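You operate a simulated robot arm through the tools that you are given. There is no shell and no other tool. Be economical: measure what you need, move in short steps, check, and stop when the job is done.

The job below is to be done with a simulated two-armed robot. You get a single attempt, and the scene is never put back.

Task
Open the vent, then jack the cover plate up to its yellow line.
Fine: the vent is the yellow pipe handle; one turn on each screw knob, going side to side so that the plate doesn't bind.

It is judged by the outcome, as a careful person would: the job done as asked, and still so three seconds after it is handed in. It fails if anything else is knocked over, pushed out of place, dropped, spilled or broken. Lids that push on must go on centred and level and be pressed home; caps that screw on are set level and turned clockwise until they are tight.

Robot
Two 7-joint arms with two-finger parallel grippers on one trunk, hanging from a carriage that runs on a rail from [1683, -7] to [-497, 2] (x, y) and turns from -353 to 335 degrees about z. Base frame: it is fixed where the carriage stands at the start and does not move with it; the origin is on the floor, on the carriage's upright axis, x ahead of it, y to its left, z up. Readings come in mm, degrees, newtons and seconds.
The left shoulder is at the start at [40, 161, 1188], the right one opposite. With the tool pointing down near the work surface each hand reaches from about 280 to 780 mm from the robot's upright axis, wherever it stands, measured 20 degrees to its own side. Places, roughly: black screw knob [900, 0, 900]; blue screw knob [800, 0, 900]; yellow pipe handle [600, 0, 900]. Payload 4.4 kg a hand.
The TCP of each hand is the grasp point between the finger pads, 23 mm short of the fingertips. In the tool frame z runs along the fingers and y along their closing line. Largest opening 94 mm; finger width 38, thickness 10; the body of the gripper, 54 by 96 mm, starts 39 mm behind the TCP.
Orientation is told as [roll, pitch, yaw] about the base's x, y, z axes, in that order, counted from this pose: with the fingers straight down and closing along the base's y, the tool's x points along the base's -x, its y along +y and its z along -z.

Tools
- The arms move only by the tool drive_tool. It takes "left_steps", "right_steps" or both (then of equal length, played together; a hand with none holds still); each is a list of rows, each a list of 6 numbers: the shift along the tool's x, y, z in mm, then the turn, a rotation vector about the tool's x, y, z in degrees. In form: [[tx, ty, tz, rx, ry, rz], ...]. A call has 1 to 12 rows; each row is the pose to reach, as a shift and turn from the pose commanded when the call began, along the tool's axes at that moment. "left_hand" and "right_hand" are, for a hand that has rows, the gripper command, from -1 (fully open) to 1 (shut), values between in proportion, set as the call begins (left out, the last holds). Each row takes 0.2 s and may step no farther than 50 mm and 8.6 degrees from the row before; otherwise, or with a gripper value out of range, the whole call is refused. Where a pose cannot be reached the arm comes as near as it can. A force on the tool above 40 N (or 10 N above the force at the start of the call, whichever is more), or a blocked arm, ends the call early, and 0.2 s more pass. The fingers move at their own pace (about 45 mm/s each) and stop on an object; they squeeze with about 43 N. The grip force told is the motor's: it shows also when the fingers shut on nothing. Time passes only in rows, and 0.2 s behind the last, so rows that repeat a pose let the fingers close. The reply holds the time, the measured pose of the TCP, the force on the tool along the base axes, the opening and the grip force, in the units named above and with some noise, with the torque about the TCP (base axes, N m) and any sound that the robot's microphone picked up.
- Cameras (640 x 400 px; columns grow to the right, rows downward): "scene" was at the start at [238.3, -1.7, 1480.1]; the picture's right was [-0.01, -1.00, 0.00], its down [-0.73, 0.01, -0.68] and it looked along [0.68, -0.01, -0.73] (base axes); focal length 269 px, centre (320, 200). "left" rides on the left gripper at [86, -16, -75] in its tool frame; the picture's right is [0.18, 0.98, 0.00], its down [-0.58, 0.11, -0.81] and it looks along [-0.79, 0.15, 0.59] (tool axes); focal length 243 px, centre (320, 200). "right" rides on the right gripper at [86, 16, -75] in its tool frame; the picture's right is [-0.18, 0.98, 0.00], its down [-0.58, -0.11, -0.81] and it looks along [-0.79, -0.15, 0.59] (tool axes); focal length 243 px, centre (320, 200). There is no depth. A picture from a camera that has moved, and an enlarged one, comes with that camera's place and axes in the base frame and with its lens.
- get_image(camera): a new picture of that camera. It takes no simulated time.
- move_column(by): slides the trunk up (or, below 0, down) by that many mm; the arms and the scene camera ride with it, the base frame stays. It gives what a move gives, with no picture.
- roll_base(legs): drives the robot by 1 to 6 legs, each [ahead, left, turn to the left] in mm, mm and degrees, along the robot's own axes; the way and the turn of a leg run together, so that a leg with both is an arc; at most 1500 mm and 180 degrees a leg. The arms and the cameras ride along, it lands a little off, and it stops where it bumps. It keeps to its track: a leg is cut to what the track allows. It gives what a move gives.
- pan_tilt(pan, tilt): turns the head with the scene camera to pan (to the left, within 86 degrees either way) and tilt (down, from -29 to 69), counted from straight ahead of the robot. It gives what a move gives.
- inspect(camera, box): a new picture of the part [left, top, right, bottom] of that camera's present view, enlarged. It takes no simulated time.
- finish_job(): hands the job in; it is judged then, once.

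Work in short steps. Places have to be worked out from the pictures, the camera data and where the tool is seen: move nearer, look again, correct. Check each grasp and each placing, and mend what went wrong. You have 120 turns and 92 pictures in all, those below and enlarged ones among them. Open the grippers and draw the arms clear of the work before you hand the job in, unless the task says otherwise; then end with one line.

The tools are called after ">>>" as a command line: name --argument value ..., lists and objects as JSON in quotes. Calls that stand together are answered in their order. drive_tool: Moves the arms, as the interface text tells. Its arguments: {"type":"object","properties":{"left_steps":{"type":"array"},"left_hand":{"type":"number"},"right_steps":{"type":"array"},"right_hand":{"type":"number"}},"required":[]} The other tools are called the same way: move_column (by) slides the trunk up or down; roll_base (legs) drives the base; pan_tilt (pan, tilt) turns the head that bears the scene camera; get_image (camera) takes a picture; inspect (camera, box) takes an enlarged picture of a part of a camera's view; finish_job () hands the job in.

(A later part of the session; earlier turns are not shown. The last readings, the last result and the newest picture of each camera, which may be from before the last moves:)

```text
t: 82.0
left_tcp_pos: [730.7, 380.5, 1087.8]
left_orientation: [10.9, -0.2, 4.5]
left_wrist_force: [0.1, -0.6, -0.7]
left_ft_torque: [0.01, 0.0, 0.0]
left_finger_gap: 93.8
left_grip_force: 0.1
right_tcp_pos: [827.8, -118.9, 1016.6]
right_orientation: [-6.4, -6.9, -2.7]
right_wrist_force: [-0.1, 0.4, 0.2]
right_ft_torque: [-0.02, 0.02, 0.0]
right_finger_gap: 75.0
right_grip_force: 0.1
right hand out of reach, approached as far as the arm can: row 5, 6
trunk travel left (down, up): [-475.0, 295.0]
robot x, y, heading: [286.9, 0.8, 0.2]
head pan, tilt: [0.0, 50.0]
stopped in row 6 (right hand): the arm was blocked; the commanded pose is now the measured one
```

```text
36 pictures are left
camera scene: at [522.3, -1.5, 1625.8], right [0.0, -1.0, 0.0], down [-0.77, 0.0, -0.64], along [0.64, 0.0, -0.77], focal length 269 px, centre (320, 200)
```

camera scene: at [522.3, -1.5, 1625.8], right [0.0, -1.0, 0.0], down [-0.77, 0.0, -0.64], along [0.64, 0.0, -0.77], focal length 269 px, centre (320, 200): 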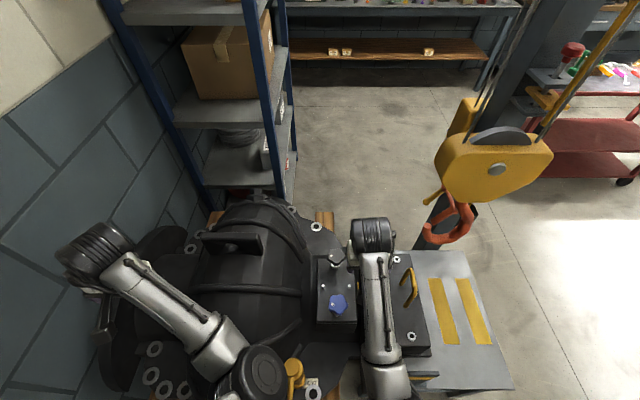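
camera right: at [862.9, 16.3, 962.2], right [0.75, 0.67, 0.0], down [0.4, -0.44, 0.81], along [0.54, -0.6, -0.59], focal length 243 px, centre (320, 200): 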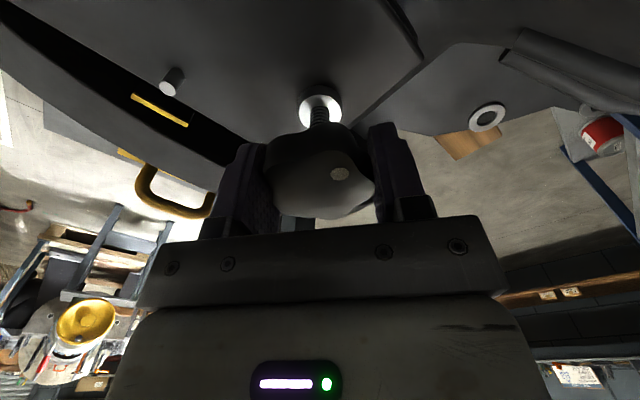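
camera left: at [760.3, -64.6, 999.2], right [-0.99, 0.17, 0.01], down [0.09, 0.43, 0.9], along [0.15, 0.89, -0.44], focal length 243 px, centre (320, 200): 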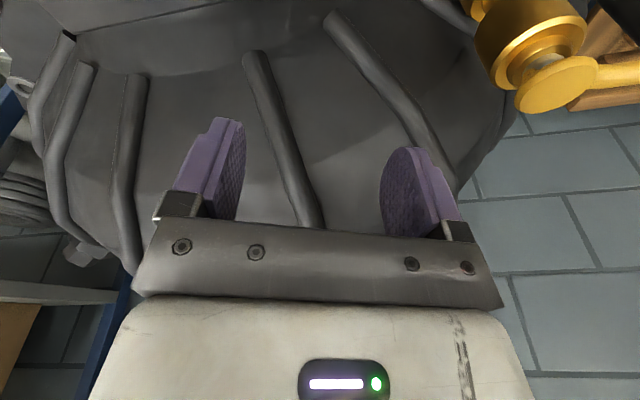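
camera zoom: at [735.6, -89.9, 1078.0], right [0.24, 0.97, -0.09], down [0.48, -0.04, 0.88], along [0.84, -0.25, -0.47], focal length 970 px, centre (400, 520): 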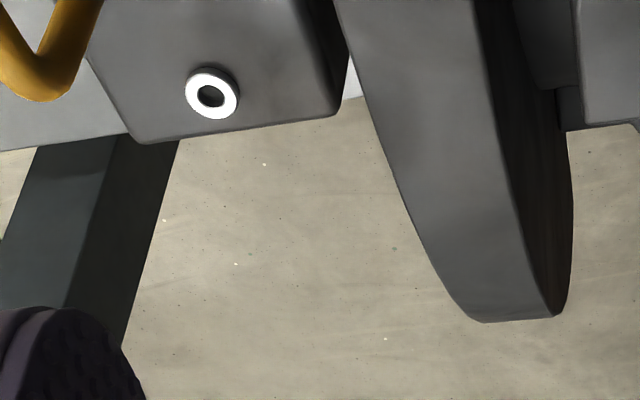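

Turning to negative yaw swings this elbow inward. I'll move the hand outward to the right and level it, then add positive yaw to swing the elbow back out.

>>> drive_tool --right_steps '[[0, -26, -7, 0, 0, 0], [0, -52, -14, 0, 0, 0], [0, -78, -21, -3, 3.5, -1.3], [0, -104, -29, -6.4, 6.9, -2.7], [0, -104, -29, -6.4, 6.9, -2.7]]'

>>> get_image --camera "scene"

```text
t: 83.4
left_tcp_pos: [728.8, 380.4, 1088.3]
left_orientation: [11.0, -0.2, 4.5]
left_wrist_force: [0.0, 0.5, 0.0]
left_ft_torque: [0.0, 0.01, 0.03]
left_finger_gap: 94.2
left_grip_force: 0.1
right_tcp_pos: [840.1, -253.3, 1031.9]
right_orientation: [-2.6, 0.2, -1.7]
right_wrist_force: [0.6, 0.3, -0.3]
right_ft_torque: [0.02, -0.02, 0.04]
right_finger_gap: 75.2
right_grip_force: 0.0
right hand out of reach, approached as far as the arm can: row 3, 4, 5
trunk travel left (down, up): [-475.0, 295.0]
robot x, y, heading: [288.1, -2.0, 0.2]
head pan, tilt: [0.0, 50.0]
stopped in row 5 (right hand): the arm was blocked; the commanded pose is now the measured one
```

```text
35 pictures are left
camera scene: at [522.3, -1.6, 1625.9], right [0.0, -1.0, 0.0], down [-0.77, 0.0, -0.64], along [0.64, 0.0, -0.77], focal length 269 px, centre (320, 200)
```

scene: 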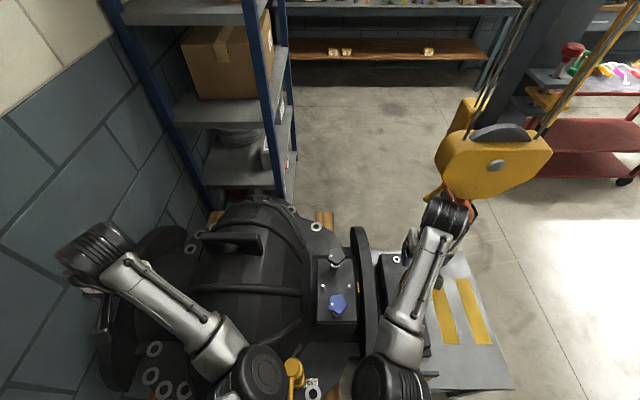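

The wrist has come very close to the crane hook, so I move it away to +y immediately while turning to positive yaw.

>>> drive_tool --right_steps '[[10, 20, 0, 0, 0, -4], [10, 45, 0, 0, 0, -12], [10, 70, 0, 0, 0, -20], [10, 90, 0, 0, 0, -28], [10, 90, 0, 0, 0, -36], [10, 90, 0, 0, 0, -44], [10, 90, 0, 0, 0, -52], [10, 90, 0, 0, 0, -60], [10, 90, 0, 0, 0, -60]]'

>>> get_image --camera "scene"

```text
t: 85.6
left_tcp_pos: [729.6, 380.2, 1089.5]
left_orientation: [11.0, -0.1, 4.6]
left_wrist_force: [-0.2, -0.4, -0.5]
left_ft_torque: [-0.01, 0.0, 0.0]
left_finger_gap: 94.0
left_grip_force: 0.0
right_tcp_pos: [849.9, -201.9, 1030.9]
right_orientation: [-4.3, 4.1, 56.0]
right_wrist_force: [-0.7, 0.1, 0.1]
right_ft_torque: [0.02, -0.02, 0.01]
right_finger_gap: 75.2
right_grip_force: 0.1
right hand out of reach, approached as far as the arm can: row 2, 3, 4, 5, 6, 7, 8, 9
trunk travel left (down, up): [-475.0, 295.0]
robot x, y, heading: [288.7, -0.5, -0.1]
head pan, tilt: [0.0, 50.0]
stopped in row 9 (right hand): the arm was blocked; the commanded pose is now the measured one
```

```text
34 pictures are left
camera scene: at [522.2, -1.7, 1625.8], right [0.0, -1.0, 0.0], down [-0.77, 0.0, -0.64], along [0.64, 0.0, -0.77], focal length 269 px, centre (320, 200)
```

scene: 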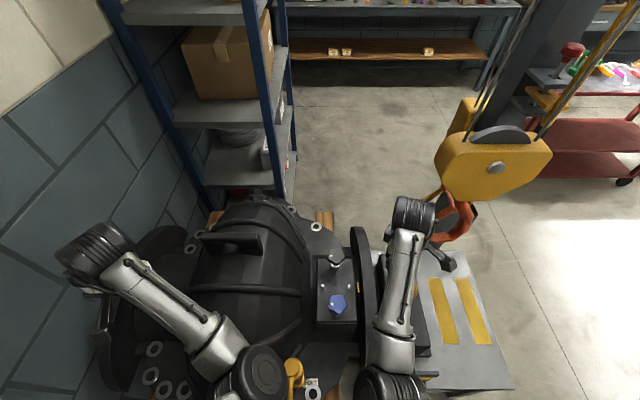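

The hook has swung back to rest. The forward pose over the black knob was reachable, so I return there, levelling the hand.

>>> drive_tool --right_steps '[[-24, 4, 5, 0, 0, 0], [-47, 8, 10, -1.5, -1.4, 0], [-71, 13, 15, -3, -2.8, 0], [-94, 17, 22, -4.3, -4.1, 0], [-118, 21, 30, -4.3, -4.1, 0], [-141, 25, 38, -4.3, -4.1, 0], [-165, 30, 45, -4.3, -4.1, 0], [-165, 30, 45, -4.3, -4.1, 0]]'

```text
t: 87.4
left_tcp_pos: [729.3, 380.9, 1089.0]
left_orientation: [10.9, -0.2, 4.6]
left_wrist_force: [1.0, -0.4, 0.5]
left_ft_torque: [0.01, 0.01, 0.01]
left_finger_gap: 94.1
left_grip_force: 0.0
right_tcp_pos: [915.1, -48.1, 969.1]
right_orientation: [0.4, -0.2, 56.2]
right_wrist_force: [0.5, 0.6, -0.4]
right_ft_torque: [0.01, -0.02, 0.0]
right_finger_gap: 74.8
right_grip_force: 0.1
trunk travel left (down, up): [-475.0, 295.0]
robot x, y, heading: [288.7, -1.1, 0.3]
head pan, tilt: [0.0, 50.0]
```

Reached cleanly. Now rotate well to positive yaw here, which should wind the elbow outward.

>>> drive_tool --right_steps '[[0, 0, -5, 0, 0, -8.4], [0, 0, -10, 0, 0, -16.8], [0, 0, -15, 0, 0, -25.2], [0, 0, -15, 0, 0, -33.6], [0, 0, -15, 0, 0, -42], [0, 0, -15, 0, 0, -50.4], [0, 0, -15, 0, 0, -58.8], [0, 0, -15, 0, 0, -67.2], [0, 0, -15, 0, 0, -75.6], [0, 0, -15, 0, 0, -84], [0, 0, -15, 0, 0, -92.4], [0, 0, -15, 0, 0, -100]]'

>>> get_image --camera "scene"

```text
t: 90.0
left_tcp_pos: [729.8, 379.4, 1088.4]
left_orientation: [10.9, -0.1, 4.5]
left_wrist_force: [-0.5, -0.2, 0.6]
left_ft_torque: [0.01, -0.01, 0.01]
left_finger_gap: 93.9
left_grip_force: 0.1
right_tcp_pos: [915.5, -47.3, 985.6]
right_orientation: [-0.2, -0.3, 156.5]
right_wrist_force: [0.5, 0.2, -0.2]
right_ft_torque: [0.0, 0.0, -0.01]
right_finger_gap: 75.0
right_grip_force: 0.1
trunk travel left (down, up): [-475.0, 295.0]
robot x, y, heading: [289.5, 2.1, 0.2]
head pan, tilt: [0.0, 50.0]
```

```text
33 pictures are left
camera scene: at [522.2, -1.6, 1625.8], right [0.0, -1.0, 0.0], down [-0.77, 0.0, -0.64], along [0.64, 0.0, -0.77], focal length 269 px, centre (320, 200)
```

scene: 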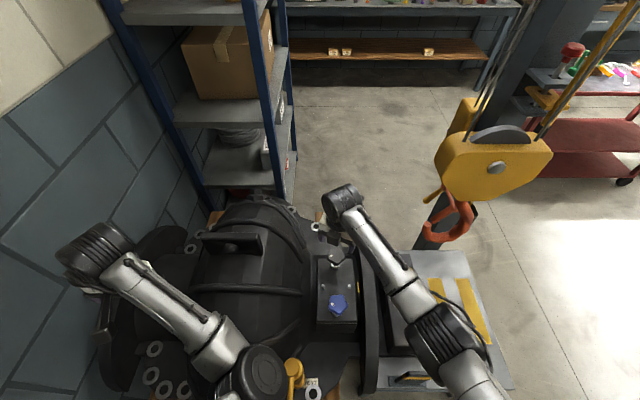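

Elbow is back outside, confirming the trick. I align to yaw 140° (lobe/valley line of the black knob) and descend around it.

>>> drive_tool --right_steps '[[0, 0, 10, 0, 0, 8], [0, 0, 30, 0, 0, 16], [0, 0, 60, 0, 0, 16], [0, 0, 85, 0, 0, 16], [0, 0, 99, 0, 0, 16], [0, 0, 99, 0, 0, 16]]'

>>> get_image --camera "right"

```text
t: 91.4
left_tcp_pos: [729.1, 381.5, 1088.4]
left_orientation: [11.0, -0.3, 4.5]
left_wrist_force: [-0.4, 0.2, 0.3]
left_ft_torque: [-0.01, -0.03, -0.01]
left_finger_gap: 93.8
left_grip_force: 0.0
right_tcp_pos: [915.4, -48.2, 885.2]
right_orientation: [-0.2, -0.4, 140.2]
right_wrist_force: [0.8, -0.1, 0.1]
right_ft_torque: [-0.01, 0.01, -0.03]
right_finger_gap: 75.4
right_grip_force: 0.0
trunk travel left (down, up): [-475.0, 295.0]
robot x, y, heading: [285.7, -2.2, 0.1]
head pan, tilt: [0.0, 50.0]
```

```text
32 pictures are left
camera right: at [972.9, -116.5, 959.8], right [-0.77, -0.64, 0.0], down [-0.38, 0.45, 0.81], along [-0.52, 0.62, -0.59], focal length 243 px, centre (320, 200)
```

right: 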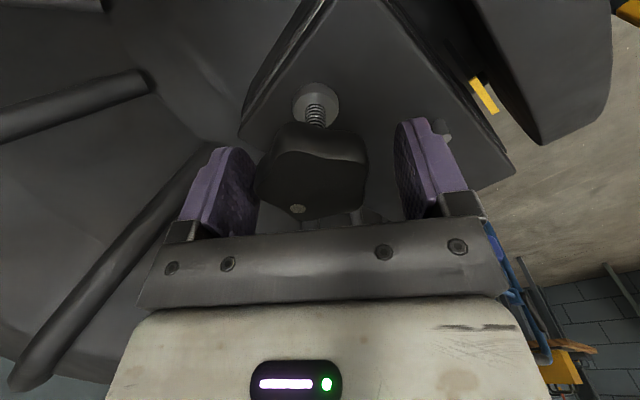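

>>> inspect --camera "right" --box '[420, 40, 540, 190]'

>>> drive_tool --right_hand 1 --right_steps '[[0, -3, 0, 0, 0, 0], [0, -3, 0, 0, 0, 0], [0, -3, 0, 0, 0, 0], [0, -3, 0, 0, 0, 0]]'

```text
2.67 times, centred on (480, 115) of right
camera zoom: at [972.9, -116.5, 959.8], right [-0.77, -0.64, 0.0], down [-0.38, 0.45, 0.81], along [-0.52, 0.62, -0.59], focal length 647 px, centre (-107, 427)
```

zoom: 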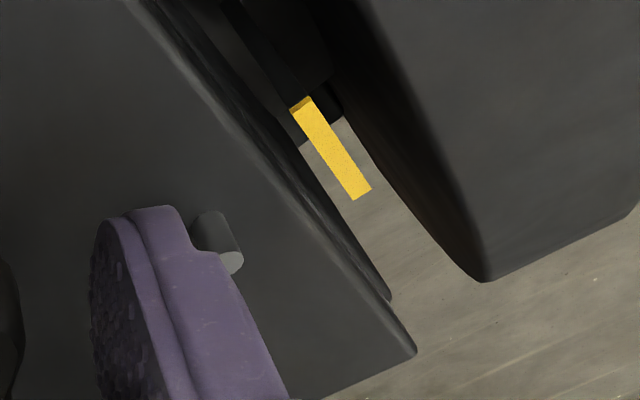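

```text
t: 92.4
left_tcp_pos: [729.9, 379.5, 1087.7]
left_orientation: [10.9, -0.2, 4.5]
left_wrist_force: [0.0, 0.1, -0.1]
left_ft_torque: [-0.02, 0.01, 0.01]
left_finger_gap: 94.0
left_grip_force: 0.1
right_tcp_pos: [917.5, -46.9, 885.6]
right_orientation: [-0.1, -0.4, 140.3]
right_wrist_force: [-1.1, -3.0, -0.4]
right_ft_torque: [0.11, -0.28, -0.04]
right_finger_gap: 49.5
right_grip_force: 44.8
trunk travel left (down, up): [-475.0, 295.0]
robot x, y, heading: [286.1, -3.3, 0.2]
head pan, tilt: [0.0, 50.0]
```

Gripped well (49 mm). Second half-turn of black: 96° now.

>>> drive_tool --right_steps '[[0, 0, 0, 0, 0, 8], [0, 0, 0, 0, 0, 16], [0, 0, 0, 0, 0, 24], [0, 0, 0, 0, 0, 32], [0, 0, 0, 0, 0, 40], [0, 0, 0, 0, 0, 48], [0, 0, 0, 0, 0, 56], [0, 0, 0, 0, 0, 64], [0, 0, 0, 0, 0, 72], [0, 0, 0, 0, 0, 80], [0, 0, 0, 0, 0, 88], [0, 0, 0, 0, 0, 96]]'

>>> drive_tool --right_steps '[[0, 0, 0, 0, 0, 8], [0, 0, 0, 0, 0, 16], [0, 0, 0, 0, 0, 24], [0, 0, 0, 0, 0, 32], [0, 0, 0, 0, 0, 40], [0, 0, 0, 0, 0, 48], [0, 0, 0, 0, 0, 56], [0, 0, 0, 0, 0, 64], [0, 0, 0, 0, 0, 72], [0, 0, 0, 0, 0, 80], [0, 0, 0, 0, 0, 88], [0, 0, 0, 0, 0, 92]]'

>>> get_image --camera "right"

```text
t: 93.9
left_tcp_pos: [731.1, 381.8, 1088.7]
left_orientation: [11.1, -0.4, 4.5]
left_wrist_force: [0.7, 0.3, -0.1]
left_ft_torque: [0.04, 0.01, -0.01]
left_finger_gap: 94.1
left_grip_force: 0.0
right_tcp_pos: [919.4, -44.9, 884.7]
right_orientation: [0.1, -0.3, 89.3]
right_wrist_force: [12.4, 3.3, -12.0]
right_ft_torque: [0.43, -0.22, 0.07]
right_finger_gap: 49.2
right_grip_force: 44.9
trunk travel left (down, up): [-475.0, 295.0]
robot x, y, heading: [287.9, -2.0, -0.1]
head pan, tilt: [0.0, 50.0]
stopped in row 7 (right hand): the force on the tool passed its limit at 42 N (the readings are from after the stop); the commanded pose is now the measured one
```

```text
t: 95.1
left_tcp_pos: [730.6, 382.7, 1089.1]
left_orientation: [11.0, -0.3, 4.5]
left_wrist_force: [0.2, 0.3, 0.9]
left_ft_torque: [-0.01, 0.01, 0.0]
left_finger_gap: 94.1
left_grip_force: 0.0
right_tcp_pos: [920.5, -46.4, 885.6]
right_orientation: [0.2, -0.5, 52.6]
right_wrist_force: [15.8, 3.0, -10.8]
right_ft_torque: [0.32, -0.72, 0.05]
right_finger_gap: 49.4
right_grip_force: 44.9
trunk travel left (down, up): [-475.0, 295.0]
robot x, y, heading: [288.2, 0.8, 0.2]
head pan, tilt: [0.0, 50.0]
stopped in row 5 (right hand): the force on the tool passed its limit at 40 N (the readings are from after the stop); the commanded pose is now the measured one
```

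```text
30 pictures are left
camera right: at [856.4, -106.0, 960.4], right [-0.67, 0.74, 0.0], down [0.44, 0.39, 0.81], along [0.6, 0.54, -0.59], focal length 243 px, centre (320, 200)
```

right: 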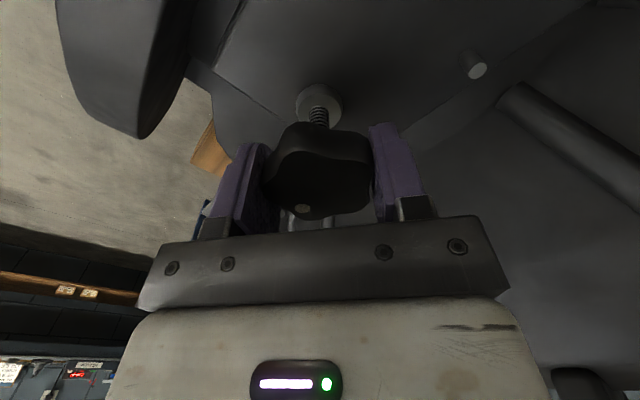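

Turned 88° with almost no torque, but side load built up: the knob centre is ~3 mm further +x than my rotation centre. I correct for that and continue.

>>> drive_tool --right_steps '[[-2.2, -2.1, 1, 0, 0, 0], [-2.2, -2.1, 1, 0, 0, 8], [-2.2, -2.1, 1, 0, 0, 16], [-2.2, -2.1, 1, 0, 0, 24], [-2.2, -2.1, 1, 0, 0, 32], [-2.2, -2.1, 1, 0, 0, 40], [-2.2, -2.1, 1, 0, 0, 48], [-2.2, -2.1, 1, 0, 0, 56], [-2.2, -2.1, 1, 0, 0, 64], [-2.2, -2.1, 1, 0, 0, 72], [-2.2, -2.1, 1, 0, 0, 80], [-2.2, -2.1, 1, 0, 0, 88]]'

```text
t: 96.6
left_tcp_pos: [730.7, 380.1, 1087.7]
left_orientation: [10.9, -0.3, 4.6]
left_wrist_force: [-0.6, -0.2, 0.7]
left_ft_torque: [0.02, 0.01, -0.01]
left_finger_gap: 94.1
left_grip_force: 0.0
right_tcp_pos: [923.1, -48.4, 885.4]
right_orientation: [0.3, 0.0, 9.1]
right_wrist_force: [-2.8, -3.5, 11.0]
right_ft_torque: [-0.05, 0.74, 0.02]
right_finger_gap: 49.3
right_grip_force: 45.3
trunk travel left (down, up): [-475.0, 295.0]
robot x, y, heading: [289.2, 1.2, -0.0]
head pan, tilt: [0.0, 50.0]
stopped in row 7 (right hand): the force on the tool passed its limit at 41 N (the readings are from after the stop); the commanded pose is now the measured one
```

Black is now at ~303° in total and load is rising, so I switch sides: release, rise, wind the yaw back in place.

>>> drive_tool --right_hand -0.6 --right_steps '[[0, 0, 0, 0, 0, 0], [0, 0, 0, 0, 0, 0], [0, 0, 0, 0, 0, 0], [0, 0, -40, 0, 0, 0], [0, 0, -80, 0, 0, -8], [0, 0, -100, 0, 0, -16], [0, 0, -100, 0, 0, -24], [0, 0, -100, 0, 0, -32], [0, 0, -100, 0, 0, -40], [0, 0, -100, 0, 0, -48], [0, 0, -100, 0, 0, -56], [0, 0, -100, 0, 0, -64]]'

>>> drive_tool --right_steps '[[0, 0, 0, 0, 0, -8], [0, 0, 0, 0, 0, -16], [0, 0, 0, 0, 0, -24], [0, 0, 0, 0, 0, -32], [0, 0, 0, 0, 0, -40], [0, 0, 0, 0, 0, -48], [0, 0, 0, 0, 0, -56], [0, 0, 0, 0, 0, -64], [0, 0, 0, 0, 0, -67], [0, 0, 0, 0, 0, -67]]'

```text
t: 99.2
left_tcp_pos: [730.1, 382.0, 1087.8]
left_orientation: [11.0, -0.3, 4.6]
left_wrist_force: [0.4, -0.8, -0.1]
left_ft_torque: [0.02, -0.04, 0.0]
left_finger_gap: 93.9
left_grip_force: 0.0
right_tcp_pos: [922.5, -48.3, 984.9]
right_orientation: [0.0, -0.3, 73.3]
right_wrist_force: [0.1, -0.7, 0.4]
right_ft_torque: [0.04, -0.03, -0.02]
right_finger_gap: 75.2
right_grip_force: 0.1
trunk travel left (down, up): [-475.0, 295.0]
robot x, y, heading: [288.9, -1.2, 0.2]
head pan, tilt: [0.0, 50.0]
```

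```text
t: 101.4
left_tcp_pos: [730.3, 380.6, 1089.0]
left_orientation: [11.0, -0.2, 4.5]
left_wrist_force: [-0.6, -0.8, -0.9]
left_ft_torque: [-0.01, 0.01, -0.01]
left_finger_gap: 94.2
left_grip_force: 0.0
right_tcp_pos: [922.8, -47.1, 985.5]
right_orientation: [-0.3, -0.3, 140.2]
right_wrist_force: [0.3, -0.1, 0.6]
right_ft_torque: [-0.01, -0.01, 0.01]
right_finger_gap: 75.3
right_grip_force: 0.1
trunk travel left (down, up): [-475.0, 295.0]
robot x, y, heading: [287.6, 3.8, 0.3]
head pan, tilt: [0.0, 50.0]
```

Move over to the blue knob (776, -48) at the same yaw and look.

>>> drive_tool --right_steps '[[-22, 19, 0, 0, 0, 0], [-44, 38, 0, 0, 0, 0], [-67, 57, 0, 0, 0, 0], [-89, 76, 0, 0, 0, 0], [-111, 95, 0, 0, 0, 0], [-111, 95, 0, 0, 0, 0]]'

>>> get_image --camera "scene"

>>> get_image --camera "right"

```text
t: 102.8
left_tcp_pos: [730.5, 380.7, 1088.7]
left_orientation: [11.0, -0.2, 4.5]
left_wrist_force: [0.9, -0.5, 0.5]
left_ft_torque: [-0.01, 0.0, -0.01]
left_finger_gap: 94.0
left_grip_force: 0.1
right_tcp_pos: [775.8, -50.1, 984.0]
right_orientation: [-0.2, -0.3, 140.1]
right_wrist_force: [1.2, -0.2, 0.3]
right_ft_torque: [0.03, -0.03, 0.01]
right_finger_gap: 75.2
right_grip_force: 0.1
trunk travel left (down, up): [-475.0, 295.0]
robot x, y, heading: [286.8, -2.9, 0.2]
head pan, tilt: [0.0, 50.0]
```

```text
29 pictures are left
camera scene: at [522.7, -1.5, 1625.9], right [0.0, -1.0, 0.0], down [-0.77, 0.0, -0.64], along [0.64, 0.0, -0.77], focal length 269 px, centre (320, 200)
```

scene: 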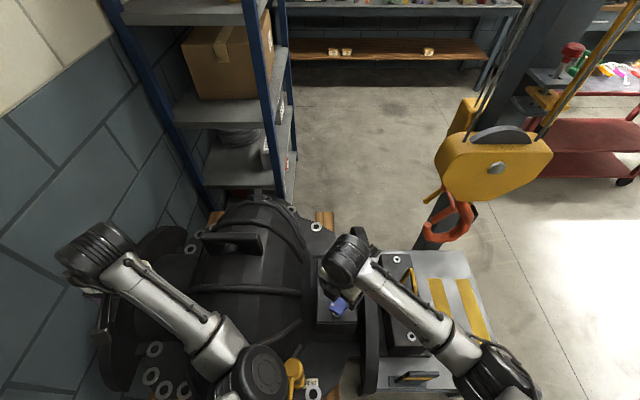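

```text
28 pictures are left
camera right: at [832.9, -118.1, 1059.5], right [-0.77, -0.64, 0.0], down [-0.38, 0.45, 0.81], along [-0.51, 0.63, -0.59], focal length 243 px, centre (320, 200)
```

right: 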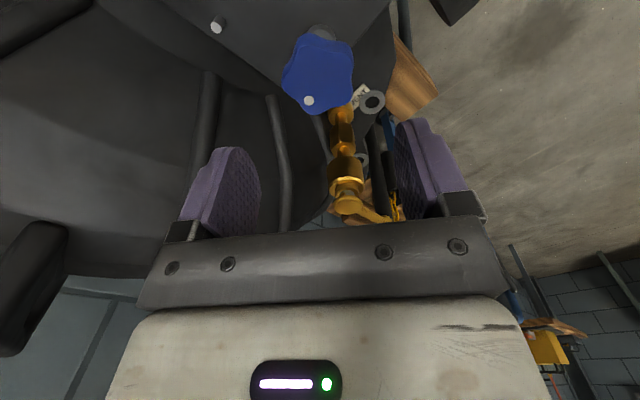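

Descend around blue and grip.

>>> drive_tool --right_steps '[[-1, -2.6, 30, 0, 0, 0], [-1, -2.6, 60, 0, 0, 0], [-1, -2.6, 85, 0, 0, 0], [-1, -2.6, 97, 0, 0, 0], [-1, -2.6, 97, 0, 0, 0]]'

>>> drive_tool --right_hand 1 --right_steps '[[0, 0, 0, 0, 0, 0], [0, 0, 0, 0, 0, 0], [0, 0, 0, 0, 0, 0], [0, 0, 0, 0, 0, 0]]'

>>> get_image --camera "right"

```text
t: 104.0
left_tcp_pos: [730.2, 380.8, 1088.5]
left_orientation: [11.0, -0.2, 4.5]
left_wrist_force: [0.2, -0.2, 0.4]
left_ft_torque: [0.0, 0.01, -0.01]
left_finger_gap: 94.0
left_grip_force: 0.1
right_tcp_pos: [775.7, -46.9, 887.2]
right_orientation: [-0.2, -0.2, 140.1]
right_wrist_force: [-0.1, -0.4, -0.4]
right_ft_torque: [0.03, 0.02, 0.0]
right_finger_gap: 75.4
right_grip_force: 0.1
trunk travel left (down, up): [-475.0, 295.0]
robot x, y, heading: [283.2, -2.6, -0.0]
head pan, tilt: [0.0, 50.0]
```

```text
t: 105.0
left_tcp_pos: [729.3, 380.5, 1087.9]
left_orientation: [11.0, -0.2, 4.6]
left_wrist_force: [0.4, 0.6, 0.7]
left_ft_torque: [-0.01, 0.04, 0.01]
left_finger_gap: 94.3
left_grip_force: 0.0
right_tcp_pos: [774.5, -48.6, 887.2]
right_orientation: [-0.1, -0.3, 140.2]
right_wrist_force: [-4.3, -4.2, 0.3]
right_ft_torque: [-0.12, 0.14, 0.02]
right_finger_gap: 49.4
right_grip_force: 45.3
trunk travel left (down, up): [-475.0, 295.0]
robot x, y, heading: [290.0, 1.9, 0.2]
head pan, tilt: [0.0, 50.0]
```

```text
27 pictures are left
camera right: at [832.2, -116.1, 962.0], right [-0.77, -0.64, 0.0], down [-0.37, 0.45, 0.81], along [-0.51, 0.62, -0.59], focal length 243 px, centre (320, 200)
```

right: 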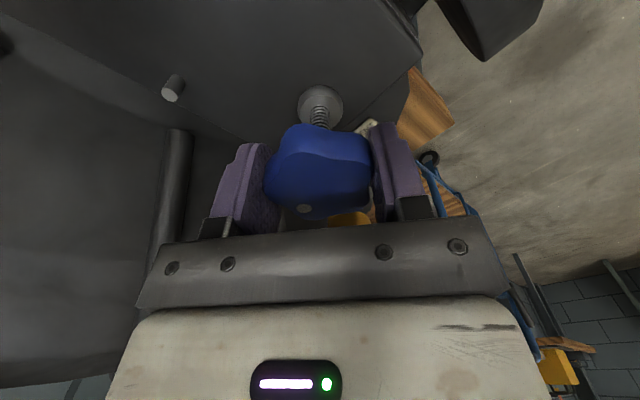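

Gripped centred. Turn blue clockwise 96°.

>>> drive_tool --right_steps '[[0, 1, 0, 0, 0, 8], [0, 1, 0, 0, 0, 16], [0, 1, 0, 0, 0, 24], [0, 1, 0, 0, 0, 32], [0, 1, 0, 0, 0, 40], [0, 1, 0, 0, 0, 48], [0, 1, 0, 0, 0, 56], [0, 1, 0, 0, 0, 64], [0, 1, 0, 0, 0, 72], [0, 1, 0, 0, 0, 80], [0, 1, 0, 0, 0, 88], [0, 1, 0, 0, 0, 96]]'

```text
t: 107.6
left_tcp_pos: [730.6, 381.2, 1088.2]
left_orientation: [11.1, -0.2, 4.5]
left_wrist_force: [-1.3, 0.2, 0.4]
left_ft_torque: [-0.03, -0.02, 0.0]
left_finger_gap: 94.1
left_grip_force: 0.0
right_tcp_pos: [776.8, -48.2, 886.8]
right_orientation: [0.2, -0.2, 43.9]
right_wrist_force: [13.9, -3.1, -31.8]
right_ft_torque: [0.36, -0.39, 0.06]
right_finger_gap: 49.1
right_grip_force: 45.2
trunk travel left (down, up): [-475.0, 295.0]
robot x, y, heading: [290.4, -4.9, 0.1]
head pan, tilt: [0.0, 50.0]
```

Down-load is 32 N on the tool, so I give 2 mm downward and a touch +x, and carry on 92°.

>>> drive_tool --right_steps '[[-1.1, -1, 2, 0, 0, 0], [-1.1, -1, 2.5, 0, 0, 8], [-1.1, -1, 2.5, 0, 0, 16], [-1.1, -1, 2.5, 0, 0, 24], [-1.1, -1, 2.5, 0, 0, 32], [-1.1, -1, 2.5, 0, 0, 40], [-1.1, -1, 2.5, 0, 0, 48], [-1.1, -1, 2.5, 0, 0, 56], [-1.1, -1, 2.5, 0, 0, 64], [-1.1, -1, 2.5, 0, 0, 72], [-1.1, -1, 2.5, 0, 0, 80], [-1.1, -1, 2.5, 0, 0, 88]]'

>>> get_image --camera "right"

```text
t: 110.0
left_tcp_pos: [728.9, 379.1, 1086.8]
left_orientation: [11.0, -0.2, 4.4]
left_wrist_force: [-0.6, -0.1, -0.7]
left_ft_torque: [0.02, 0.0, -0.03]
left_finger_gap: 94.0
left_grip_force: 0.1
right_tcp_pos: [776.5, -48.5, 886.2]
right_orientation: [0.1, 0.1, -34.5]
right_wrist_force: [-8.5, -6.2, 14.6]
right_ft_torque: [-0.19, 0.38, -0.04]
right_finger_gap: 49.3
right_grip_force: 45.2
trunk travel left (down, up): [-475.0, 295.0]
robot x, y, heading: [286.4, 0.0, -0.0]
head pan, tilt: [0.0, 50.0]
stopped in row 12 (right hand): the force on the tool passed its limit at 45 N (the readings are from after the stop); the commanded pose is now the measured one
```

```text
26 pictures are left
camera right: at [715.5, 13.0, 961.3], right [0.71, 0.71, 0.0], down [0.42, -0.42, 0.8], along [0.57, -0.57, -0.59], focal length 243 px, centre (320, 200)
```

right: 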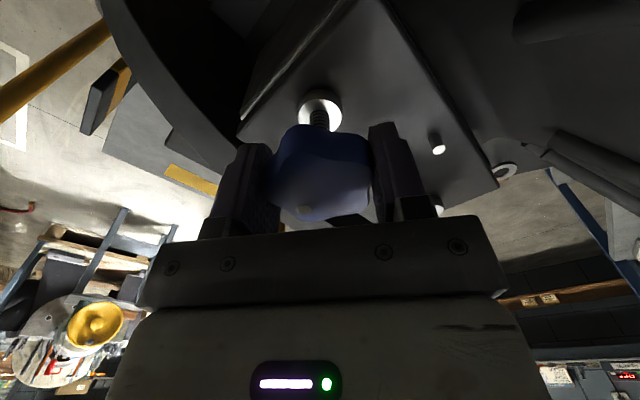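

Blue stands at ~346° in total. I ease the load and add the last 14°.

>>> drive_tool --right_steps '[[0, 0, -1, 0, 0, 0], [0, 0, -1, 0, 0, 5], [0, 0, -1, 0, 0, 10], [0, 0, -1, 0, 0, 14]]'

>>> inspect --camera "right" --box '[100, 0, 520, 240]'

```text
t: 110.8
left_tcp_pos: [726.5, 386.1, 1088.9]
left_orientation: [11.1, -0.2, 4.7]
left_wrist_force: [0.2, -0.2, 0.3]
left_ft_torque: [0.02, -0.01, -0.01]
left_finger_gap: 94.1
left_grip_force: 0.1
right_tcp_pos: [777.4, -49.7, 885.4]
right_orientation: [-0.1, -0.4, -42.7]
right_wrist_force: [-10.4, 21.4, 10.8]
right_ft_torque: [0.74, 0.14, 0.04]
right_finger_gap: 49.3
right_grip_force: 44.6
trunk travel left (down, up): [-475.0, 295.0]
robot x, y, heading: [287.8, -2.6, 0.3]
head pan, tilt: [0.0, 50.0]
stopped in row 3 (right hand): the force on the tool passed its limit at 48 N (the readings are from after the stop); the commanded pose is now the measured one
```

```text
1.52 times, centred on (310, 120) of right
camera zoom: at [725.2, 21.1, 959.6], right [0.8, 0.6, 0.0], down [0.35, -0.47, 0.81], along [0.48, -0.65, -0.59], focal length 370 px, centre (335, 322)
```

zoom: 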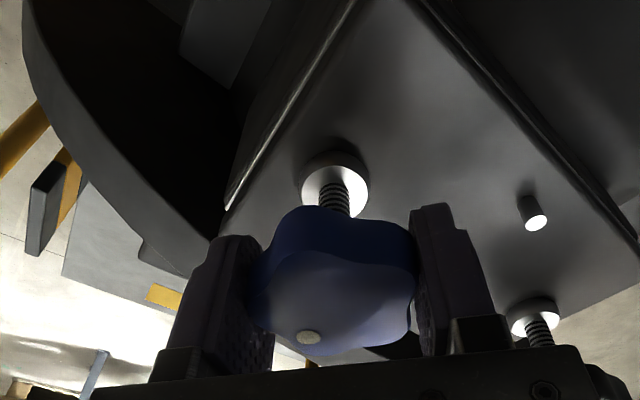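

Blue is at ~354°. The elbow is at its inner end here, so release, rise, and wind back to positive yaw.

>>> drive_tool --right_hand -0.6 --right_steps '[[0, 0, 0, 0, 0, 0], [0, 0, 0, 0, 0, 0], [0, 0, 0, 0, 0, 0], [0, 0, -40, 0, 0, 0], [0, 0, -80, 0, 0, -8], [0, 0, -100, 0, 0, -16], [0, 0, -100, 0, 0, -24], [0, 0, -100, 0, 0, -32], [0, 0, -100, 0, 0, -40], [0, 0, -100, 0, 0, -48], [0, 0, -100, 0, 0, -56], [0, 0, -100, 0, 0, -64]]'

>>> drive_tool --right_steps '[[0, 0, 0, 0, 0, -8], [0, 0, 0, 0, 0, -16], [0, 0, 0, 0, 0, -24], [0, 0, 0, 0, 0, -32], [0, 0, 0, 0, 0, -40], [0, 0, 0, 0, 0, -48], [0, 0, 0, 0, 0, -56], [0, 0, 0, 0, 0, -64], [0, 0, 0, 0, 0, -72], [0, 0, 0, 0, 0, -80], [0, 0, 0, 0, 0, -80]]'

>>> get_image --camera "scene"

```text
t: 112.2
left_tcp_pos: [731.2, 381.4, 1089.1]
left_orientation: [11.0, -0.1, 4.5]
left_wrist_force: [0.3, 0.9, -0.5]
left_ft_torque: [-0.04, 0.02, 0.01]
left_finger_gap: 94.1
left_grip_force: 0.0
right_tcp_pos: [788.5, -143.9, 955.4]
right_orientation: [-8.7, -5.4, -31.3]
right_wrist_force: [0.0, 0.8, -0.3]
right_ft_torque: [0.01, 0.0, 0.0]
right_finger_gap: 75.2
right_grip_force: 0.1
right hand out of reach, approached as far as the arm can: row 6, 7
trunk travel left (down, up): [-475.0, 295.0]
robot x, y, heading: [287.7, 0.6, 0.1]
head pan, tilt: [0.0, 50.0]
stopped in row 7 (right hand): the arm was blocked; the commanded pose is now the measured one
```

```text
t: 114.6
left_tcp_pos: [729.4, 381.3, 1088.7]
left_orientation: [11.0, -0.1, 4.6]
left_wrist_force: [0.5, 0.3, -0.7]
left_ft_torque: [-0.04, 0.03, 0.0]
left_finger_gap: 93.9
left_grip_force: 0.0
right_tcp_pos: [787.2, -145.0, 954.8]
right_orientation: [-6.8, 7.8, 47.9]
right_wrist_force: [-0.7, 0.0, 0.0]
right_ft_torque: [0.01, 0.0, 0.02]
right_finger_gap: 75.3
right_grip_force: 0.2
trunk travel left (down, up): [-475.0, 295.0]
robot x, y, heading: [284.4, -1.7, 0.5]
head pan, tilt: [0.0, 50.0]
```

```text
24 pictures are left
camera scene: at [522.4, -1.3, 1625.8], right [0.0, -1.0, 0.0], down [-0.77, 0.0, -0.64], along [0.64, 0.0, -0.77], focal length 269 px, centre (320, 200)
```

scene: 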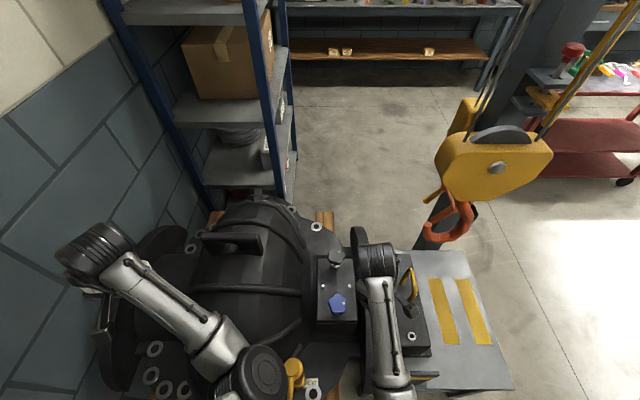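

The hand drifted right over the box with the arch handle, clear of it. Raise, level, and continue winding to positive yaw.

>>> drive_tool --right_steps '[[0, 0, -25, 0, 0, 0], [0, 0, -45, -3.4, -3.9, 0], [0, 0, -45, -6.8, -7.8, 0], [0, 0, -45, -6.8, -7.8, 0]]'

>>> drive_tool --right_steps '[[0, 0, 0, 0, 0, -8], [0, 0, 0, 0, 0, -16], [0, 0, 0, 0, 0, -24], [0, 0, 0, 0, 0, -32], [0, 0, 0, 0, 0, -40], [0, 0, 0, 0, 0, -48], [0, 0, 0, 0, 0, -56], [0, 0, 0, 0, 0, -64], [0, 0, 0, 0, 0, -72], [0, 0, 0, 0, 0, -80], [0, 0, 0, 0, 0, -88], [0, 0, 0, 0, 0, -92]]'

>>> get_image --camera "right"

```text
t: 115.2
left_tcp_pos: [730.5, 381.7, 1088.3]
left_orientation: [11.0, -0.3, 4.5]
left_wrist_force: [-0.1, -0.1, -0.6]
left_ft_torque: [0.03, 0.01, 0.01]
left_finger_gap: 94.1
left_grip_force: 0.0
right_tcp_pos: [793.4, -218.2, 982.5]
right_orientation: [-10.3, 10.7, 44.0]
right_wrist_force: [-0.1, 0.0, 0.9]
right_ft_torque: [-0.04, 0.03, 0.02]
right_finger_gap: 75.0
right_grip_force: 0.2
right hand out of reach, approached as far as the arm can: row 2
trunk travel left (down, up): [-475.0, 295.0]
robot x, y, heading: [285.3, -1.0, 0.4]
head pan, tilt: [0.0, 50.0]
stopped in row 2 (right hand): the arm was blocked; the commanded pose is now the measured one
```

```text
t: 117.8
left_tcp_pos: [730.5, 380.9, 1088.4]
left_orientation: [10.9, -0.2, 4.5]
left_wrist_force: [0.2, 0.6, -0.3]
left_ft_torque: [-0.03, -0.01, 0.01]
left_finger_gap: 94.0
left_grip_force: 0.0
right_tcp_pos: [793.1, -217.1, 981.1]
right_orientation: [11.3, 9.7, 138.1]
right_wrist_force: [1.0, -0.1, 0.2]
right_ft_torque: [-0.01, -0.01, 0.01]
right_finger_gap: 75.2
right_grip_force: 0.1
trunk travel left (down, up): [-475.0, 295.0]
robot x, y, heading: [288.9, -1.1, 0.1]
head pan, tilt: [0.0, 50.0]
```

```text
23 pictures are left
camera right: at [847.2, -267.3, 1071.6], right [-0.8, -0.57, 0.16], down [-0.35, 0.67, 0.66], along [-0.49, 0.48, -0.73], focal length 243 px, centre (320, 200)
```

right: 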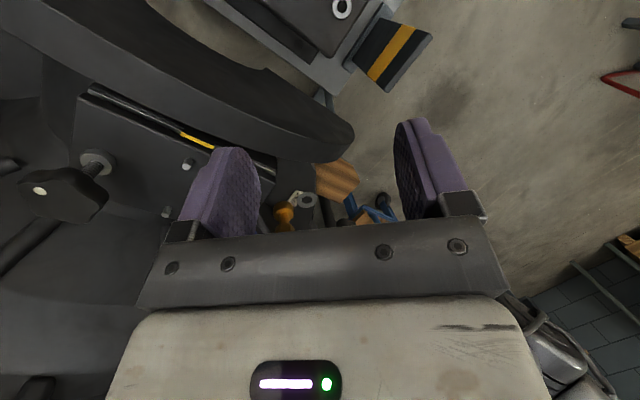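

This pose gives a useful view of plate and yellow line from the flange side; zoom in.

>>> inspect --camera "right" --box '[60, 70, 260, 220]'

```text
2.67 times, centred on (160, 145) of right
camera zoom: at [847.2, -267.3, 1071.6], right [-0.8, -0.57, 0.16], down [-0.35, 0.67, 0.66], along [-0.49, 0.48, -0.73], focal length 647 px, centre (747, 347)
```

zoom: 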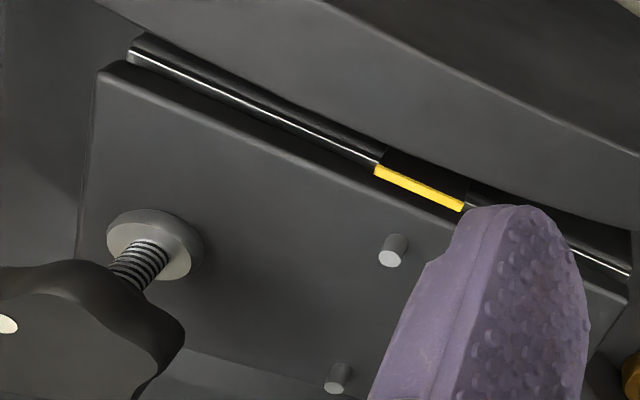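

I return to above the black knob, levelling the hand on the way.

>>> drive_tool --right_steps '[[-3, -34, -9, 0, 0, 0], [-5, -69, -18, 0, 0, 0], [-8, -103, -27, 3, -3, 0], [-11, -137, -35, 6, -5, 0], [-13, -172, -44, 9, -7.5, 0], [-16, -206, -53, 11.3, -9.7, 0], [-16, -206, -53, 11.3, -9.7, 0]]'

>>> get_image --camera "right"

```text
t: 119.4
left_tcp_pos: [729.1, 380.3, 1088.0]
left_orientation: [11.0, -0.2, 4.5]
left_wrist_force: [0.2, 0.7, 1.0]
left_ft_torque: [0.01, 0.0, 0.01]
left_finger_gap: 94.1
left_grip_force: 0.1
right_tcp_pos: [923.6, -47.5, 990.6]
right_orientation: [-0.2, 0.0, 137.1]
right_wrist_force: [0.0, -0.1, -0.2]
right_ft_torque: [0.04, 0.01, -0.01]
right_finger_gap: 75.0
right_grip_force: 0.1
trunk travel left (down, up): [-475.0, 295.0]
robot x, y, heading: [286.0, -1.6, 0.4]
head pan, tilt: [0.0, 50.0]
```

```text
21 pictures are left
camera right: at [975.5, -119.2, 1066.0], right [-0.81, -0.59, 0.0], down [-0.35, 0.47, 0.81], along [-0.48, 0.65, -0.59], focal length 243 px, centre (320, 200)
```

right: 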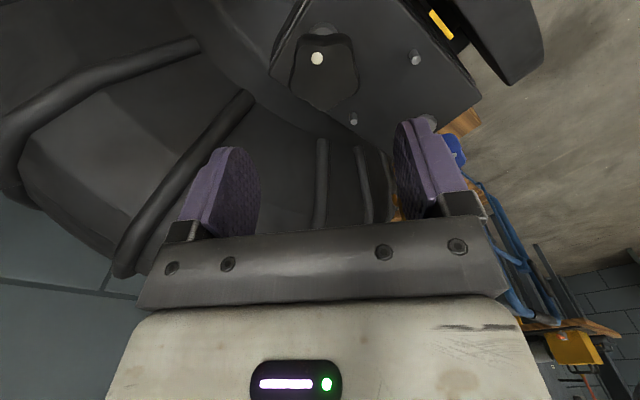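

Align to yaw 117° for the black knob's current lobes, descend, then grip.

>>> drive_tool --right_steps '[[0, 0, 20, 0, 0, 7], [0, 0, 45, 0, 0, 14], [0, 0, 70, 0, 0, 20], [0, 0, 90, 0, 0, 20], [0, 0, 104, 0, 0, 20], [0, 0, 104, 0, 0, 20]]'

>>> drive_tool --right_hand 1 --right_steps '[[0, 0, 0, 0, 0, 0], [0, 0, 0, 0, 0, 0], [0, 0, 0, 0, 0, 0], [0, 0, 0, 0, 0, 0]]'

>>> get_image --camera "right"

```text
t: 120.8
left_tcp_pos: [730.0, 381.2, 1088.4]
left_orientation: [10.9, -0.2, 4.5]
left_wrist_force: [-0.8, -0.1, -0.3]
left_ft_torque: [0.0, 0.03, 0.01]
left_finger_gap: 94.0
left_grip_force: 0.1
right_tcp_pos: [922.2, -47.3, 886.8]
right_orientation: [-0.2, -0.1, 117.0]
right_wrist_force: [0.3, 0.3, 0.2]
right_ft_torque: [-0.03, 0.01, 0.02]
right_finger_gap: 75.2
right_grip_force: 0.1
trunk travel left (down, up): [-475.0, 295.0]
robot x, y, heading: [288.8, -0.7, 0.0]
head pan, tilt: [0.0, 50.0]
```

```text
t: 121.8
left_tcp_pos: [727.5, 379.7, 1087.3]
left_orientation: [10.9, -0.1, 4.5]
left_wrist_force: [-0.6, -0.6, -0.2]
left_ft_torque: [0.0, 0.01, -0.02]
left_finger_gap: 93.9
left_grip_force: 0.0
right_tcp_pos: [920.5, -48.7, 883.9]
right_orientation: [0.1, -0.1, 117.0]
right_wrist_force: [-12.7, -6.1, 6.4]
right_ft_torque: [-0.19, 1.02, -0.02]
right_finger_gap: 49.1
right_grip_force: 44.7
trunk travel left (down, up): [-475.0, 295.0]
robot x, y, heading: [285.5, -3.3, -0.0]
head pan, tilt: [0.0, 50.0]
```

```text
20 pictures are left
camera right: at [945.9, -133.9, 960.4], right [-0.96, -0.28, 0.0], down [-0.17, 0.57, 0.81], along [-0.23, 0.77, -0.59], focal length 243 px, centre (320, 200)
```

right: 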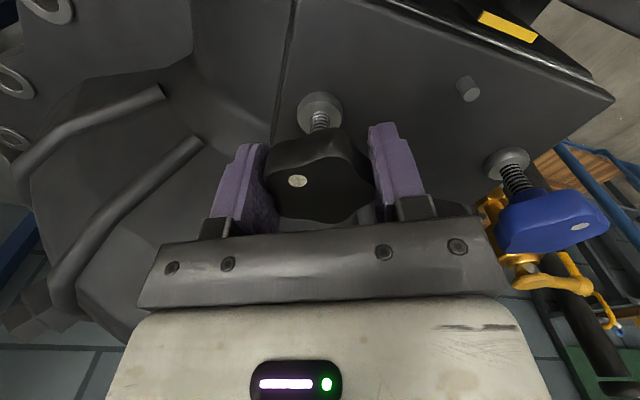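

Gripped. Shift 2.5 mm to relieve and turn the remaining 57° clockwise.

>>> drive_tool --right_steps '[[0, 2.5, 0, 0, 0, 0], [0, 2.5, 0, 0, 0, 8], [0, 2.5, 0, 0, 0, 16], [0, 2.5, 0, 0, 0, 24], [0, 2.5, 0, 0, 0, 32], [0, 2.5, 0, 0, 0, 40], [0, 2.5, 0, 0, 0, 48], [0, 2.5, 0, 0, 0, 54], [0, 2.5, 0, 0, 0, 57], [0, 2.5, 0, 0, 0, 57]]'

>>> get_image --camera "right"

```text
t: 124.0
left_tcp_pos: [729.1, 381.0, 1088.6]
left_orientation: [11.0, -0.3, 4.6]
left_wrist_force: [0.2, 0.4, 1.3]
left_ft_torque: [0.01, 0.02, -0.02]
left_finger_gap: 93.9
left_grip_force: 0.0
right_tcp_pos: [919.6, -50.6, 885.7]
right_orientation: [0.0, -0.1, 59.9]
right_wrist_force: [3.8, -4.0, -14.8]
right_ft_torque: [-0.84, 0.28, -0.01]
right_finger_gap: 49.4
right_grip_force: 45.2
trunk travel left (down, up): [-475.0, 295.0]
robot x, y, heading: [285.3, -0.8, 0.1]
head pan, tilt: [0.0, 50.0]
```

```text
19 pictures are left
camera right: at [862.8, -116.3, 960.5], right [-0.76, 0.65, 0.0], down [0.38, 0.45, 0.81], along [0.53, 0.61, -0.59], focal length 243 px, centre (320, 200)
```

right: 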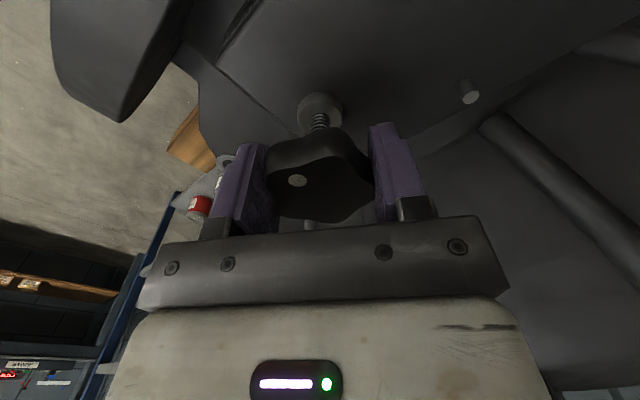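

Black has now made one full turn. Release, rise, wind yaw outwards, and look back at the plate and line from the far side.

>>> drive_tool --right_hand -0.6 --right_steps '[[0, 0, 0, 0, 0, 0], [0, 0, 0, 0, 0, 0], [0, 0, 0, 0, 0, 0], [0, 0, -35, 0, 0, 0], [0, 0, -60, 0, 0, -8], [0, 0, -60, 0, 0, -16], [0, 0, -60, 0, 0, -24], [0, 0, -60, 0, 0, -32], [0, 0, -60, 0, 0, -40], [0, 0, -60, 0, 0, -48], [0, 0, -60, 0, 0, -56], [0, 0, -60, 0, 0, -64]]'

>>> drive_tool --right_steps '[[0, 0, 0, 0, 0, -8], [0, 0, 0, 0, 0, -16], [0, 0, 0, 0, 0, -24], [0, 0, 0, 0, 0, -32], [0, 0, 0, 0, 0, -40], [0, 0, 0, 0, 0, -48], [0, 0, 0, 0, 0, -51], [0, 0, 0, 0, 0, -51]]'

>>> get_image --camera "right"

```text
t: 126.6
left_tcp_pos: [728.9, 380.8, 1089.1]
left_orientation: [11.1, -0.2, 4.5]
left_wrist_force: [-0.2, -0.2, 0.2]
left_ft_torque: [-0.03, 0.0, -0.02]
left_finger_gap: 94.1
left_grip_force: 0.1
right_tcp_pos: [919.5, -47.9, 947.1]
right_orientation: [-0.2, 0.1, 124.1]
right_wrist_force: [-0.3, -0.4, 1.5]
right_ft_torque: [0.0, 0.0, 0.03]
right_finger_gap: 75.2
right_grip_force: 0.0
trunk travel left (down, up): [-475.0, 295.0]
robot x, y, heading: [286.9, -0.5, 0.3]
head pan, tilt: [0.0, 50.0]
```

```text
t: 128.4
left_tcp_pos: [729.8, 381.1, 1088.4]
left_orientation: [11.0, -0.2, 4.6]
left_wrist_force: [1.0, 0.5, 1.2]
left_ft_torque: [-0.02, 0.01, 0.03]
left_finger_gap: 94.0
left_grip_force: 0.1
right_tcp_pos: [920.1, -48.5, 946.5]
right_orientation: [-0.1, 0.1, 175.2]
right_wrist_force: [0.1, -0.9, 0.0]
right_ft_torque: [0.02, 0.0, -0.02]
right_finger_gap: 75.0
right_grip_force: 0.1
trunk travel left (down, up): [-475.0, 295.0]
robot x, y, heading: [285.1, 2.4, 0.0]
head pan, tilt: [0.0, 50.0]
```

```text
18 pictures are left
camera right: at [1006.0, -72.3, 1021.8], right [-0.27, -0.96, 0.0], down [-0.57, 0.16, 0.81], along [-0.78, 0.22, -0.59], focal length 243 px, centre (320, 200)
```

right: 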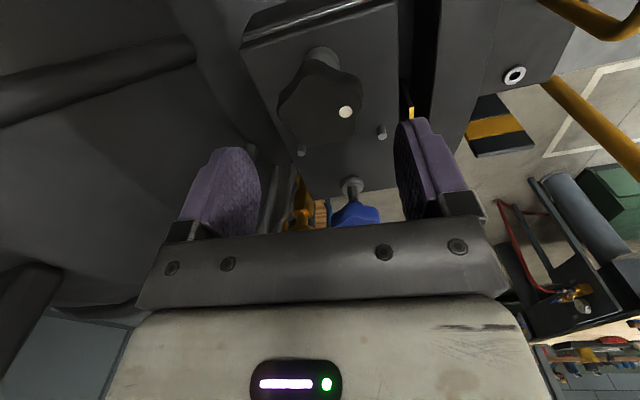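

To judge height I need a flatter view: tilt the hand 30° so its camera drops and looks nearly level toward the yellow line, shifted 30 mm to the right.

>>> drive_tool --right_steps '[[4, 7, 0, 0, -7.5, 0], [9, 14, 0, 0, -15, 0], [13, 21, 0, 0, -22.5, 0], [17, 28, 0, 0, -30, 0], [17, 28, 0, 0, -30, 0]]'

>>> get_image --camera "right"

```text
t: 129.6
left_tcp_pos: [731.5, 381.2, 1088.2]
left_orientation: [11.0, -0.3, 4.6]
left_wrist_force: [-0.1, 1.1, -0.2]
left_ft_torque: [-0.01, 0.02, 0.0]
left_finger_gap: 94.0
left_grip_force: 0.0
right_tcp_pos: [901.0, -98.0, 962.0]
right_orientation: [-0.2, -28.7, 175.1]
right_wrist_force: [0.1, -0.3, -0.2]
right_ft_torque: [0.02, 0.0, -0.02]
right_finger_gap: 75.2
right_grip_force: 0.0
right hand out of reach, approached as far as the arm can: row 3, 4, 5
trunk travel left (down, up): [-475.0, 295.0]
robot x, y, heading: [284.4, 0.8, 0.2]
head pan, tilt: [0.0, 50.0]
```

```text
17 pictures are left
camera right: at [1010.9, -124.7, 986.2], right [-0.25, -0.97, 0.08], down [-0.11, 0.12, 0.99], along [-0.96, 0.23, -0.14], focal length 243 px, centre (320, 200)
```

right: 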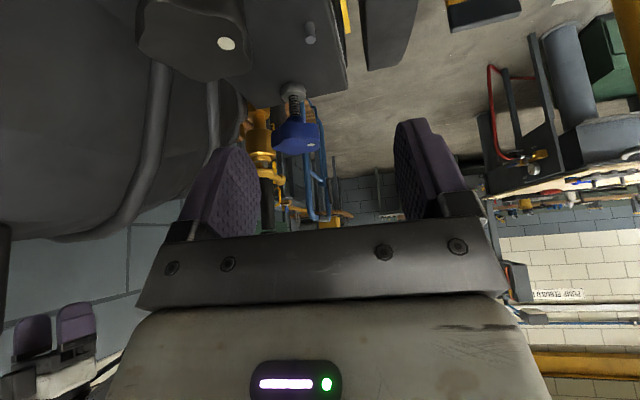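

>>> inspect --camera "right" --box '[280, 0, 400, 100]'

```text
4.00 times, centred on (340, 50) of right
camera zoom: at [1010.9, -124.7, 986.2], right [-0.25, -0.97, 0.08], down [-0.11, 0.12, 0.99], along [-0.96, 0.23, -0.14], focal length 970 px, centre (240, 800)
```

zoom: 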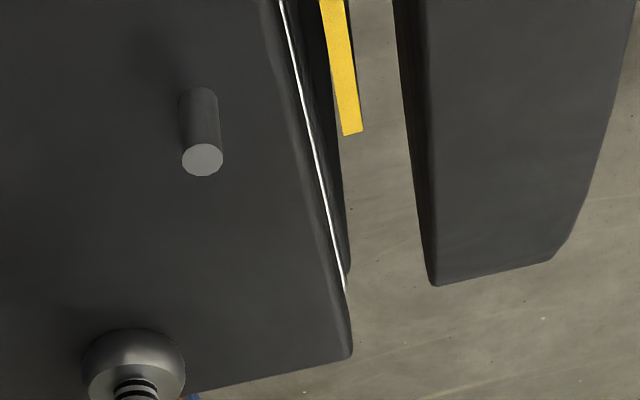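

From the two views I estimate the yellow bar's top at z≈826 (x 831–863, y≈-117) and the plate top at z≈823–825: close to the line. To check the turns against the start, I'll go back level and retake the exact view from t=55.8 (yaw 63 over blue).

>>> drive_tool --right_steps '[[0, -13, -8, 0, 7, 0], [0, -26, -16, 0, 14, 0], [0, -38, -24, 0, 21, 0], [-0.6, -51, -32, 0, 28.7, 0], [-0.6, -51, -32, 0, 28.7, 0]]'

>>> drive_tool --right_steps '[[-15, 0, 0, 0, 0, 8], [-30, 0, 0, 0, 0, 16], [-45, 0, 0, 0, 0, 24], [-60, 0, 0, 0, 0, 32], [-75, 0, 0, 0, 0, 40], [-90, 0, 0, 0, 0, 48], [-105, 0, 0, 0, 0, 56], [-120, 0, 0, 0, 0, 64], [-135, 0, 0, 0, 0, 72], [-150, 0, 0, 0, 0, 80], [-150, 0, 0, 0, 0, 88], [-150, 0, 0, 0, 0, 96]]'

```text
t: 130.8
left_tcp_pos: [730.0, 380.6, 1088.4]
left_orientation: [10.9, -0.2, 4.5]
left_wrist_force: [-0.2, 1.0, 0.6]
left_ft_torque: [-0.02, -0.04, 0.02]
left_finger_gap: 94.2
left_grip_force: 0.1
right_tcp_pos: [918.6, -46.4, 987.1]
right_orientation: [-0.1, -1.0, 175.0]
right_wrist_force: [-0.5, -0.3, -0.7]
right_ft_torque: [-0.01, -0.05, 0.02]
right_finger_gap: 75.4
right_grip_force: 0.0
trunk travel left (down, up): [-475.0, 295.0]
robot x, y, heading: [288.2, 2.0, 0.1]
head pan, tilt: [0.0, 50.0]
```

```text
t: 133.4
left_tcp_pos: [729.5, 381.7, 1088.8]
left_orientation: [11.0, -0.3, 4.5]
left_wrist_force: [-0.5, 0.4, -0.3]
left_ft_torque: [0.01, -0.01, 0.03]
left_finger_gap: 94.2
left_grip_force: 0.1
right_tcp_pos: [769.8, -34.6, 990.4]
right_orientation: [1.2, 0.0, 79.0]
right_wrist_force: [-0.4, 0.3, 0.7]
right_ft_torque: [0.0, 0.0, 0.02]
right_finger_gap: 74.9
right_grip_force: 0.0
trunk travel left (down, up): [-475.0, 295.0]
robot x, y, heading: [285.0, -1.4, 0.5]
head pan, tilt: [0.0, 50.0]
```

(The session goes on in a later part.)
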